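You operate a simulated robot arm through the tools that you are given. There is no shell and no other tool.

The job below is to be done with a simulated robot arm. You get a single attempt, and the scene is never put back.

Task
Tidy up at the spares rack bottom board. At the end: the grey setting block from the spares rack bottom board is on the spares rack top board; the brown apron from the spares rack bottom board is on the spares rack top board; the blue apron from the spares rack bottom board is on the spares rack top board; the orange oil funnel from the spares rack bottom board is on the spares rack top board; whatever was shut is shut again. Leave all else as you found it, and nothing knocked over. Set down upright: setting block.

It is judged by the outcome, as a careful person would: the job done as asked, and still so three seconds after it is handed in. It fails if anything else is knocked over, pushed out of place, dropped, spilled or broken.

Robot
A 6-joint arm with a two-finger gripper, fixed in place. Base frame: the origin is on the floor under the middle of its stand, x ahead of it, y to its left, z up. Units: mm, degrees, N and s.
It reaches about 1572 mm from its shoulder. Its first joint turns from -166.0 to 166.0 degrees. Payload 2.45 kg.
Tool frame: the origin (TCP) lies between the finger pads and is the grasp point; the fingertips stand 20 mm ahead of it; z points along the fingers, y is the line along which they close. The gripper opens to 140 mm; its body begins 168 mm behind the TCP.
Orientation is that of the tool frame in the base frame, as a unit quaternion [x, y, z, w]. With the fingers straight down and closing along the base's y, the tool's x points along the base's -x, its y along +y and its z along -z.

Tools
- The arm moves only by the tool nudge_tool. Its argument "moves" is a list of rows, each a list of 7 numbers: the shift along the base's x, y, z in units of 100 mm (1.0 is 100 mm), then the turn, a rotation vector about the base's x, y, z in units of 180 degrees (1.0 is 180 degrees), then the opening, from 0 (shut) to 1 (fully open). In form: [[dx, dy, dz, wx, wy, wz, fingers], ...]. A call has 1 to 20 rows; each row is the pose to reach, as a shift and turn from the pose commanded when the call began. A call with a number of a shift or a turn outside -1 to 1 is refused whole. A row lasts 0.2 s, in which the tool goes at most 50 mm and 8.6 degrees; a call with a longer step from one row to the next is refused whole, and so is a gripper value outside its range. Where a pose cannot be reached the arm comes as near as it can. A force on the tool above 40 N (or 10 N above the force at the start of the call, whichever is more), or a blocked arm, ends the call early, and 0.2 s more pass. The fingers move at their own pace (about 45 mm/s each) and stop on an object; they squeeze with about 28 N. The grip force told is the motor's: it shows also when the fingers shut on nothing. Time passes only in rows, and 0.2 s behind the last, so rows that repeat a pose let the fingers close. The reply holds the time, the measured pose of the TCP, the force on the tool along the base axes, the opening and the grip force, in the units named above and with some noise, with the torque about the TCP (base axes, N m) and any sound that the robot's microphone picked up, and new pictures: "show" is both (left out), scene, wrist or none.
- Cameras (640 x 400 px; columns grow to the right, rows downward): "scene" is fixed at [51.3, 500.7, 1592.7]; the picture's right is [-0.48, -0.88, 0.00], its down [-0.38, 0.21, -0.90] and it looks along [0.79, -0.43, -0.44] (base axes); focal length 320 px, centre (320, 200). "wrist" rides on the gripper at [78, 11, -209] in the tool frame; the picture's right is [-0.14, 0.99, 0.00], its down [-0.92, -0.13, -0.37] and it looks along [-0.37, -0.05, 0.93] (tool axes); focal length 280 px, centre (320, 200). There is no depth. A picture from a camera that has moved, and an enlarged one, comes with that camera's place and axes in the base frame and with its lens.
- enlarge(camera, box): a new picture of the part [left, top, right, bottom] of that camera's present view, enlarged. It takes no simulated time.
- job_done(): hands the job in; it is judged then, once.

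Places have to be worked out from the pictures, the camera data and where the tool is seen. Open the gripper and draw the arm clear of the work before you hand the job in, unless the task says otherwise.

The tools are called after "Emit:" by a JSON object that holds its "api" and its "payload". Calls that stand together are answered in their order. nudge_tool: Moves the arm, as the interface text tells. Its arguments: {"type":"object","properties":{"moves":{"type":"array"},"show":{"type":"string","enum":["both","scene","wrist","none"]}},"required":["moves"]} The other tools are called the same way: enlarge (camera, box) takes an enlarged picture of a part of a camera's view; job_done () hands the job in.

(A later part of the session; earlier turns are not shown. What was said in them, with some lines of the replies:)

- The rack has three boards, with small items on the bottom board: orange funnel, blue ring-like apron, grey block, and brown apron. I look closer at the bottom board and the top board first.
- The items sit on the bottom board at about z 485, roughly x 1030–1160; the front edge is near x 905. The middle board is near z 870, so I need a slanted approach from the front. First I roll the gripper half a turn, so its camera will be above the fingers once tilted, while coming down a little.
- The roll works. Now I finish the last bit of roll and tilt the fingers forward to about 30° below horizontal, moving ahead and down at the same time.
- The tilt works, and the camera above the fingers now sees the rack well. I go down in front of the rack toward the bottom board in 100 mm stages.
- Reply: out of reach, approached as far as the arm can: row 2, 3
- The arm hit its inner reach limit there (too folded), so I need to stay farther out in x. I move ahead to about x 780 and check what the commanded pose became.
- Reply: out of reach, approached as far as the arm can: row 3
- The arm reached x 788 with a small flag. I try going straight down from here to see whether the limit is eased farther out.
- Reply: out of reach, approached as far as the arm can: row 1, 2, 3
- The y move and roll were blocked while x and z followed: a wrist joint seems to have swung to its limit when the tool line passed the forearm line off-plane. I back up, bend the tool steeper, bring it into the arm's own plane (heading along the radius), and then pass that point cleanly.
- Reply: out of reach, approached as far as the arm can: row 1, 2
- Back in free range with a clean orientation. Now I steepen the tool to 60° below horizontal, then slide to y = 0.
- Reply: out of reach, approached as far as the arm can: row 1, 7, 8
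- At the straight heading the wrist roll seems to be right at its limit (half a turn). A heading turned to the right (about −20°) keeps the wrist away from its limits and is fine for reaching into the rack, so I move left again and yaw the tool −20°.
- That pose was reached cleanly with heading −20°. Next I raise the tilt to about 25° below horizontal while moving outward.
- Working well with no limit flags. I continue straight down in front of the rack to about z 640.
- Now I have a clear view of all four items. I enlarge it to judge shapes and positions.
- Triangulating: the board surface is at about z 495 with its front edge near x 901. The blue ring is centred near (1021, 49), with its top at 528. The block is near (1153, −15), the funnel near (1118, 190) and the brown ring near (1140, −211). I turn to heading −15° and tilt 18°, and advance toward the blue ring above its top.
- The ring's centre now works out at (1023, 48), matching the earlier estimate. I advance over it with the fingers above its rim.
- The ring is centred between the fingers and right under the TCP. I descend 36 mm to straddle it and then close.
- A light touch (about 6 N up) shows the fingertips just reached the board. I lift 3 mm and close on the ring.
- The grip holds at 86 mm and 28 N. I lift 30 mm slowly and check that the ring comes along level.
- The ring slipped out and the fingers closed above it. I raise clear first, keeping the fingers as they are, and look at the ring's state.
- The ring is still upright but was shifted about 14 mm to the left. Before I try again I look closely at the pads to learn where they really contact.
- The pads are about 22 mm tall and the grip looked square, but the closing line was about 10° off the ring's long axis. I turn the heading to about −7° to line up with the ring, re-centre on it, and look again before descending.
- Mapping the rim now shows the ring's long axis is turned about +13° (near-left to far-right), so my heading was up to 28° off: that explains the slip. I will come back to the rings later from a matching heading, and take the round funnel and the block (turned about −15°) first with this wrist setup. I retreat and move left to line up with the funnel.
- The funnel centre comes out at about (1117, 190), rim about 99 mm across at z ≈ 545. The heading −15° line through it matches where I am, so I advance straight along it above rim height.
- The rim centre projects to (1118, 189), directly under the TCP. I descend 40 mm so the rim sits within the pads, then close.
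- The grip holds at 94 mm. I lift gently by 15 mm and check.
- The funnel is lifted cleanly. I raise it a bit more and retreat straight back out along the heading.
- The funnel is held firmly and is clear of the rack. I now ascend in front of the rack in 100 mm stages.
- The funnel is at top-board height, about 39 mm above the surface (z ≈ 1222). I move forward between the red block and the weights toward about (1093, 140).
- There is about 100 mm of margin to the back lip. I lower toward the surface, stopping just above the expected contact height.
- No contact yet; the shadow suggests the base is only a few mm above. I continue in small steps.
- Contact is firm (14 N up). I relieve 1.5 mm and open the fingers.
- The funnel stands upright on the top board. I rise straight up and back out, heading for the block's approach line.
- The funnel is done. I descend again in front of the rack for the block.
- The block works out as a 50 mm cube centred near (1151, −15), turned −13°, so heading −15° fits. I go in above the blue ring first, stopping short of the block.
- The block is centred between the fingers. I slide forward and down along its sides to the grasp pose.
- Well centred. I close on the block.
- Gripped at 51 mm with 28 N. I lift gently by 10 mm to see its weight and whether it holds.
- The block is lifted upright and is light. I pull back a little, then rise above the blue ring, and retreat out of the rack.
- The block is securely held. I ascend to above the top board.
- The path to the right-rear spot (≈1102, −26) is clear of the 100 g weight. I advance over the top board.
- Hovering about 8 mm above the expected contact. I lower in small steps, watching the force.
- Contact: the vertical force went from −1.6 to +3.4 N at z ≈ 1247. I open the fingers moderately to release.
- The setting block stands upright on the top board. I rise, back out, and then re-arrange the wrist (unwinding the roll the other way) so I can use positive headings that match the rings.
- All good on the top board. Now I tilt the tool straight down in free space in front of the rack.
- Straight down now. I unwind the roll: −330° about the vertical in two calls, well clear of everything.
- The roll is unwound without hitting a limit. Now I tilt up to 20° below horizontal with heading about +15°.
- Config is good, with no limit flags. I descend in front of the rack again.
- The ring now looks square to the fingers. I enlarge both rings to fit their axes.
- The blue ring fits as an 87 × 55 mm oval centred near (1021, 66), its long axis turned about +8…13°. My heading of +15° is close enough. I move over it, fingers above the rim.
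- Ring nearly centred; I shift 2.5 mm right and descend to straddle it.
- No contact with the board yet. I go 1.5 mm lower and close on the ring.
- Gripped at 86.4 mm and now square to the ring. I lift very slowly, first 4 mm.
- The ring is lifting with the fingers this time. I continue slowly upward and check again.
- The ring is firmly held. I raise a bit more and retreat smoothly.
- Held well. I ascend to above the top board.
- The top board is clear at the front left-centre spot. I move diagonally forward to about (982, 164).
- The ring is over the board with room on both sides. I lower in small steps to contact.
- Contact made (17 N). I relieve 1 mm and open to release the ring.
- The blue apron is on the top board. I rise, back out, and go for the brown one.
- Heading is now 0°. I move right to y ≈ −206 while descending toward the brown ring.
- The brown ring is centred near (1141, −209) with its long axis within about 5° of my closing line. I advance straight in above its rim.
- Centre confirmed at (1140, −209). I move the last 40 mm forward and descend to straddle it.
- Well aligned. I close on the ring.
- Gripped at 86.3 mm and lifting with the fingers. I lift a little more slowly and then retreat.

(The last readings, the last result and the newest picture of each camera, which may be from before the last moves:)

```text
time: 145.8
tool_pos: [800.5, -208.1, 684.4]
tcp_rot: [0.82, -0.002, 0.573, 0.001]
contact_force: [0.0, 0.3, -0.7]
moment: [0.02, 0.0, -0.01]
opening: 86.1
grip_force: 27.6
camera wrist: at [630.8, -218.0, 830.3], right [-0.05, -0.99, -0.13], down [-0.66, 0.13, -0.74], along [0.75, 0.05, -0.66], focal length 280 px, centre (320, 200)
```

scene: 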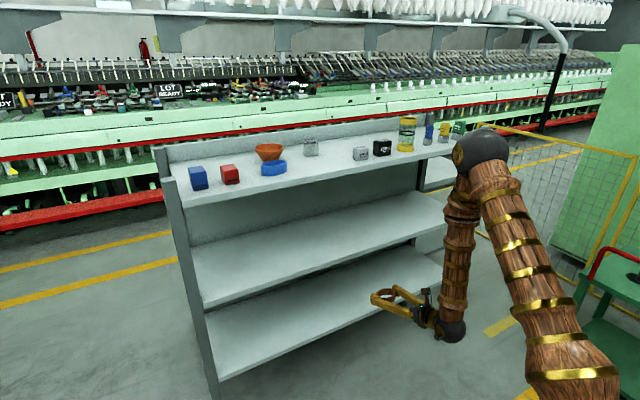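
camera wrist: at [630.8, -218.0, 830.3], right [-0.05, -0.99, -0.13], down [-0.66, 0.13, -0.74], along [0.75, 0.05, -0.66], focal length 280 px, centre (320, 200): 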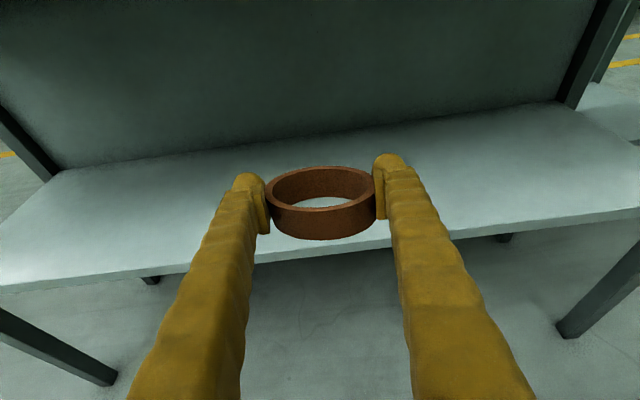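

The brown ring is held well; the bottom board is now empty. I ascend.

Emit:
{"api": "nudge_tool", "payload": {"moves": [[0, 0, 0.33, 0, 0, 0, 0.45], [0, 0, 0.67, 0, 0, 0, 0.45], [0, 0, 1, 0, 0, 0, 0.45]], "show": "none"}}

Emit:
{"api": "nudge_tool", "payload": {"moves": [[0, 0, 0.33, 0, 0, 0, 0.45], [0, 0, 0.67, 0, 0, 0, 0.45], [0, 0, 1, 0, 0, 0, 0.45]], "show": "none"}}

Emit:
{"api": "nudge_tool", "payload": {"moves": [[0, 0, 0.33, 0, 0, 0, 0.45], [0, 0, 0.67, 0, 0, 0, 0.45], [0, 0, 1, 0, 0, 0, 0.45]], "show": "none"}}

Emit:
{"api": "nudge_tool", "payload": {"moves": [[0, 0, 0.33, 0, 0, 0, 0.45], [0, 0, 0.67, 0, 0, 0, 0.45], [0, 0, 1, 0, 0, 0, 0.45]], "show": "none"}}

Emit:
{"api": "nudge_tool", "payload": {"moves": [[0, 0, 0.33, 0, 0, 0, 0.45], [0, 0, 0.67, 0, 0, 0, 0.45], [0, 0, 1, 0, 0, 0, 0.45]], "show": "none"}}

Emit:
{"api": "nudge_tool", "payload": {"moves": [[0, 0.1, 0.33, 0, 0, 0.02, 0.45], [0, 0.3, 0.67, 0, 0, 0.045, 0.45], [0, 0.6, 1, 0, 0, 0.065, 0.45], [0, 0.9, 1, 0, 0, 0.0833, 0.45], [0, 1, 1, 0, 0, 0.0833, 0.45]], "show": "both"}}

```text
time: 146.6
tool_pos: [801.7, -209.0, 786.6]
tcp_rot: [0.82, -0.001, 0.573, 0.0]
contact_force: [-0.6, 0.1, 0.6]
moment: [0.03, 0.02, -0.02]
opening: 86.2
grip_force: 27.4
```

```text
time: 147.4
tool_pos: [803.3, -208.2, 883.9]
tcp_rot: [0.82, -0.001, 0.573, 0.001]
contact_force: [-0.7, 0.0, 1.0]
moment: [-0.01, 0.02, 0.04]
opening: 86.2
grip_force: 28.0
```

```text
time: 148.2
tool_pos: [803.5, -207.3, 985.8]
tcp_rot: [0.82, 0.0, 0.573, 0.0]
contact_force: [-0.3, -0.1, -0.2]
moment: [0.02, 0.02, -0.01]
opening: 86.0
grip_force: 29.0
```

```text
time: 149.0
tool_pos: [802.2, -208.5, 1086.1]
tcp_rot: [0.82, -0.001, 0.572, 0.001]
contact_force: [0.7, 0.5, 0.3]
moment: [-0.01, 0.0, 0.01]
opening: 85.9
grip_force: 27.8
```

```text
time: 149.8
tool_pos: [800.4, -208.4, 1184.5]
tcp_rot: [0.82, -0.001, 0.572, 0.001]
contact_force: [-0.1, -0.7, 0.1]
moment: [0.04, 0.03, 0.04]
opening: 86.1
grip_force: 28.1
```

```text
time: 151.0
tool_pos: [802.2, -108.4, 1284.0]
tcp_rot: [0.813, 0.106, 0.568, -0.074]
contact_force: [0.0, -0.4, -0.1]
moment: [0.01, 0.0, 0.01]
opening: 85.9
grip_force: 27.5
camera wrist: at [640.5, -161.3, 1429.9], right [0.21, -0.97, -0.13], down [-0.67, -0.05, -0.74], along [0.71, 0.24, -0.66], focal length 280 px, centre (320, 200)
```

scene: 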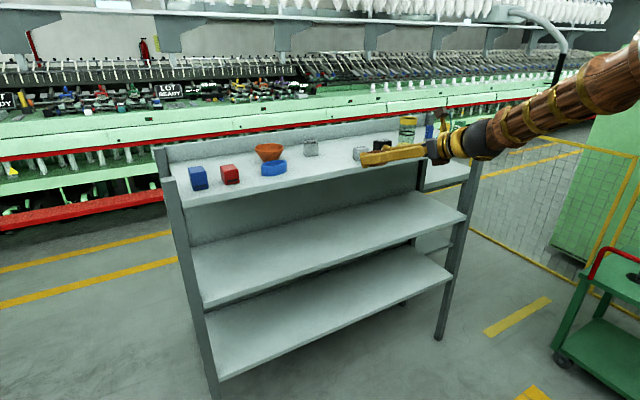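
wrist: 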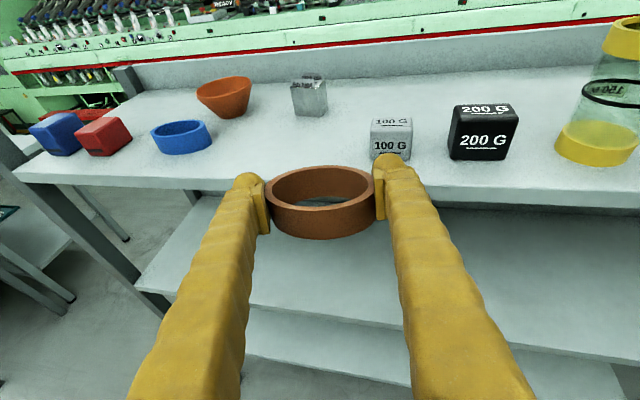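

I shift left to y ≈ −48 first, then go forward into the gap between the blue ring and the 100 g weight.

Emit:
{"api": "nudge_tool", "payload": {"moves": [[0, 0.2, 0.05, 0, 0, 0, 0.45], [0, 0.45, 0.1, 0, 0, 0, 0.45], [0, 0.6, 0.1, 0, 0, 0, 0.45]], "show": "none"}}

Emit:
{"api": "nudge_tool", "payload": {"moves": [[0.3, 0.08, 0, 0, 0, 0, 0.45], [0.6, 0.16, 0, 0, 0, 0, 0.45], [0.91, 0.24, 0, 0, 0, 0, 0.45]], "show": "none"}}

Emit:
{"api": "nudge_tool", "payload": {"moves": [[0.3, 0.08, 0, 0, 0, 0, 0.45], [0.6, 0.16, 0, 0, 0, 0, 0.45], [0.91, 0.24, 0, 0, 0, 0, 0.45], [0.91, 0.24, -0.15, 0, 0, 0, 0.45], [0.91, 0.24, -0.3, 0, 0, 0, 0.45], [0.91, 0.24, -0.42, 0, 0, 0, 0.45], [0.91, 0.24, -0.42, 0, 0, 0, 0.45]], "show": "both"}}

```text
time: 151.8
tool_pos: [802.0, -48.0, 1294.3]
tcp_rot: [0.813, 0.105, 0.568, -0.073]
contact_force: [0.5, 1.0, -1.3]
moment: [0.0, -0.02, 0.01]
opening: 85.8
grip_force: 28.4
```

```text
time: 152.6
tool_pos: [892.1, -24.4, 1295.7]
tcp_rot: [0.813, 0.106, 0.568, -0.075]
contact_force: [0.2, 0.2, 0.1]
moment: [-0.01, 0.0, -0.01]
opening: 85.9
grip_force: 27.8
```

```text
time: 154.2
tool_pos: [984.0, -0.9, 1253.2]
tcp_rot: [0.813, 0.104, 0.568, -0.073]
contact_force: [-0.3, -0.3, 0.5]
moment: [0.0, 0.0, 0.03]
opening: 85.9
grip_force: 27.5
camera wrist: at [822.2, -53.2, 1398.1], right [0.21, -0.97, -0.13], down [-0.67, -0.05, -0.74], along [0.71, 0.24, -0.66], focal length 280 px, centre (320, 200)
```

scene: 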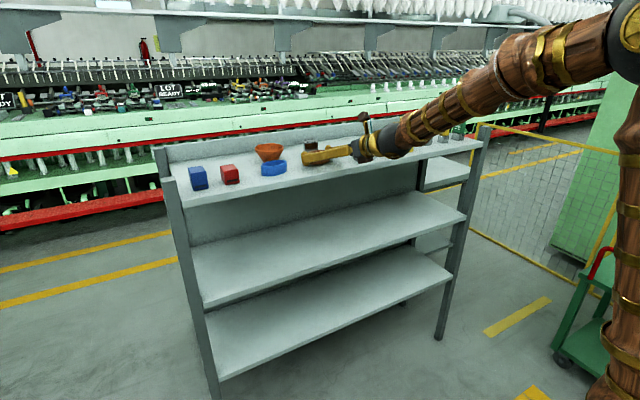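
wrist: 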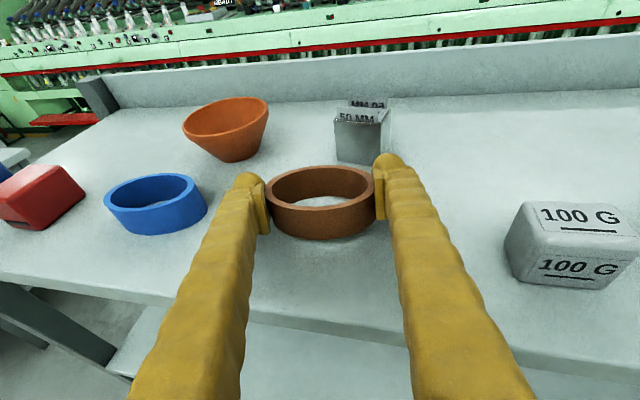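

There is clear space on both sides. I lower in small steps to contact.

Emit:
{"api": "nudge_tool", "payload": {"moves": [[0, 0, -0.03, 0, 0, 0, 0.45], [0, 0, -0.06, 0, 0, 0, 0.45], [0, 0, -0.07, 0, 0, 0, 0.45]], "show": "none"}}

Emit:
{"api": "nudge_tool", "payload": {"moves": [[0, 0, -0.01, 0, 0, 0, 0.45], [0, 0, -0.02, 0, 0, 0, 0.45], [0, 0, -0.02, 0, 0, 0, 0.45]], "show": "none"}}

```text
time: 155.0
tool_pos: [983.4, -0.8, 1245.0]
tcp_rot: [0.813, 0.105, 0.568, -0.074]
contact_force: [0.1, 0.2, -0.6]
moment: [0.01, 0.0, -0.01]
opening: 86.1
grip_force: 28.2
```

```text
time: 155.8
tool_pos: [984.7, -0.5, 1243.3]
tcp_rot: [0.812, 0.106, 0.569, -0.074]
contact_force: [0.3, 0.3, 0.0]
moment: [-0.03, 0.0, 0.0]
opening: 85.7
grip_force: 27.8
```

Emit:
{"api": "nudge_tool", "payload": {"moves": [[0, 0, -0.01, 0, 0, 0, 0.45], [0, 0, -0.015, 0, 0, 0, 0.45], [0, 0, -0.015, 0, 0, 0, 0.45]], "show": "none"}}

```text
time: 156.6
tool_pos: [984.7, -1.3, 1243.2]
tcp_rot: [0.812, 0.105, 0.569, -0.074]
contact_force: [-4.8, 1.2, 13.8]
moment: [-0.55, 0.0, -0.15]
opening: 85.8
grip_force: 27.9
```

Contact (14 N). I relieve 1 mm and open to release the brown ring.

Emit:
{"api": "nudge_tool", "payload": {"moves": [[0, 0, 0.01, 0, 0, 0, 0.55], [0, 0, 0.01, 0, 0, 0, 0.7], [0, 0, 0.01, 0, 0, 0, 0.82], [0, 0, 0.01, 0, 0, 0, 0.84], [0, 0, 0.01, 0, 0, 0, 0.84]], "show": "wrist"}}

```text
time: 157.8
tool_pos: [984.7, -1.1, 1244.0]
tcp_rot: [0.813, 0.105, 0.568, -0.074]
contact_force: [0.2, 0.2, -0.2]
moment: [-0.03, -0.02, 0.01]
opening: 117.7
grip_force: 0.1
camera wrist: at [822.8, -53.7, 1388.5], right [0.21, -0.97, -0.13], down [-0.67, -0.05, -0.74], along [0.71, 0.24, -0.66], focal length 280 px, centre (320, 200)
```

wrist: 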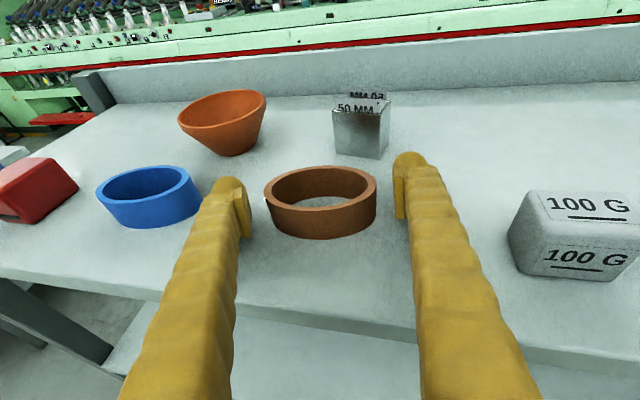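

The brown apron is released and standing level. I rise straight up, then back out clear of the rack.

Emit:
{"api": "nudge_tool", "payload": {"moves": [[0, 0, 0.2, 0, 0, 0, 0.84], [0, 0, 0.42, 0, 0, 0, 0.84], [0, 0, 0.65, 0, 0, 0, 0.84], [-0.3, -0.08, 0.7, 0, 0, 0, 0.84], [-0.65, -0.17, 0.7, 0, 0, 0, 0.9], [-1, -0.27, 0.75, 0, 0, 0, 1]], "show": "none"}}

Emit:
{"api": "nudge_tool", "payload": {"moves": [[-0.35, -0.09, 0.1, 0, 0, 0, 1], [-0.7, -0.18, 0.2, 0, 0, 0, 1], [-1, -0.2, 0.3, 0, 0, 0, 1]], "show": "none"}}

Emit:
{"api": "nudge_tool", "payload": {"moves": [[-0.3, 0, 0.3, 0, 0, 0, 1], [-0.6, 0, 0.6, 0, 0, 0, 1], [-0.8, 0, 0.9, 0, 0, 0, 1], [-0.8, 0, 1, 0, 0, 0, 1], [-0.8, 0, 1, 0, 0, 0, 1]], "show": "both"}}

```text
time: 159.2
tool_pos: [883.8, -27.6, 1316.8]
tcp_rot: [0.812, 0.105, 0.569, -0.074]
contact_force: [0.3, 0.2, -1.2]
moment: [0.05, -0.01, -0.02]
opening: 140.1
grip_force: 0.0
```

```text
time: 160.0
tool_pos: [782.9, -48.7, 1346.7]
tcp_rot: [0.813, 0.105, 0.568, -0.074]
contact_force: [-0.8, 0.2, -0.9]
moment: [0.0, -0.03, -0.01]
opening: 140.2
grip_force: 0.0
```

```text
time: 161.4
tool_pos: [740.2, -42.1, 1402.0]
tcp_rot: [0.829, 0.107, 0.541, -0.092]
contact_force: [0.4, 0.0, 0.1]
moment: [0.03, 0.04, 0.0]
opening: 140.0
grip_force: 0.0
stopped in row 5: the arm was blocked; the commanded pose is now the measured one
camera wrist: at [589.9, -101.1, 1556.5], right [0.22, -0.96, -0.16], down [-0.72, -0.05, -0.69], along [0.66, 0.27, -0.7], focal length 280 px, centre (320, 200)
```

scene: 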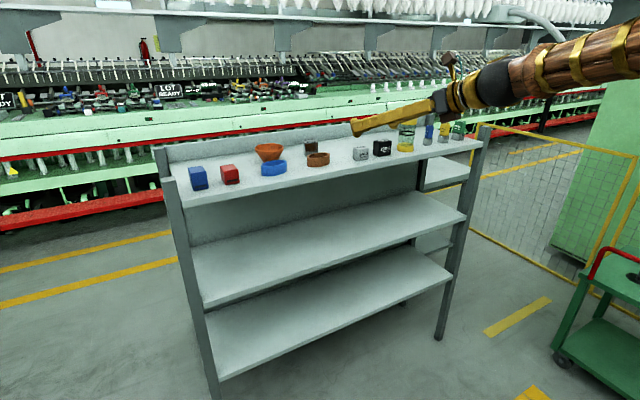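
wrist: 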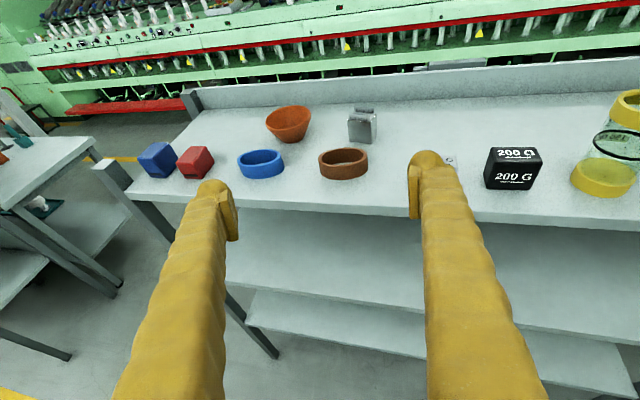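

The arm stopped at a folding limit in free air (no contact force), clear of the rack. I check the final state of the boards.

Emit:
{"api": "enlarge", "payload": {"camera": "scene", "box": [150, 100, 500, 319]}}

Emit:
{"api": "enlarge", "payload": {"camera": "scene", "box": [180, 120, 420, 200]}}

Emit:
{"api": "enlarge", "payload": {"camera": "wrist", "box": [120, 80, 440, 280]}}

```text
1.83 times, centred on (325, 210) of scene
camera zoom: at [51.3, 500.7, 1592.7], right [-0.48, -0.88, 0.0], down [-0.38, 0.21, -0.9], along [0.79, -0.43, -0.44], focal length 585 px, centre (311, 183)
```

zoom: 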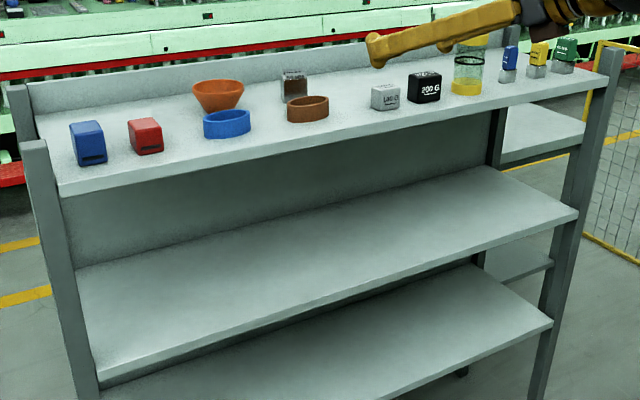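

```text
2.67 times, centred on (300, 160) of scene
camera zoom: at [51.3, 500.7, 1592.7], right [-0.48, -0.88, 0.0], down [-0.38, 0.21, -0.9], along [0.79, -0.43, -0.44], focal length 854 px, centre (373, 307)
```

zoom: 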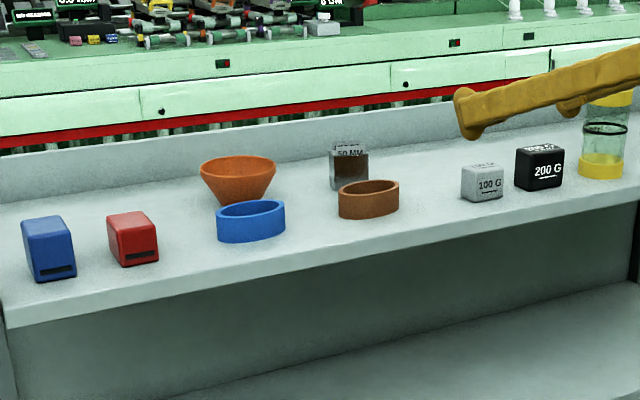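

```text
2.00 times, centred on (280, 180) of wrist
camera zoom: at [589.9, -101.1, 1556.5], right [0.22, -0.96, -0.16], down [-0.72, -0.05, -0.69], along [0.66, 0.27, -0.7], focal length 561 px, centre (400, 240)
```

zoom: 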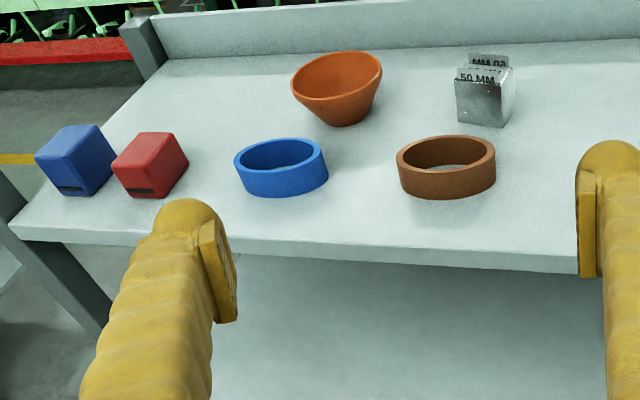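

All four items stand upright on the top board. The bottom board is empty, the other items sit where they were, and the gripper is open and clear of the rack. I hand the job in.

Emit:
{"api": "job_done", "payload": {}}

```text
The job is handed in.
```

The job is handed in: all four items from the spares rack bottom board are now on the top board.

- **Setting block:** it stands upright towards the back, right of centre.
- **Oil funnel:** it sits on its base at the back, left of centre.
- **Blue and brown aprons:** both sit level in the front row, between the red block and the 100 g weight.

The blue apron slipped out of the gripper on the first try. It moved about 14 mm on the bottom board, stayed upright, and came up cleanly on the second try.

In the last pictures the other items on the top board look to be where they started, and nothing had been knocked over. I didn't open anything, so there was nothing to shut again. The gripper is open and clear of the rack. While drawing back, the arm stopped in free air at what looked like a joint limit, with no contact force.
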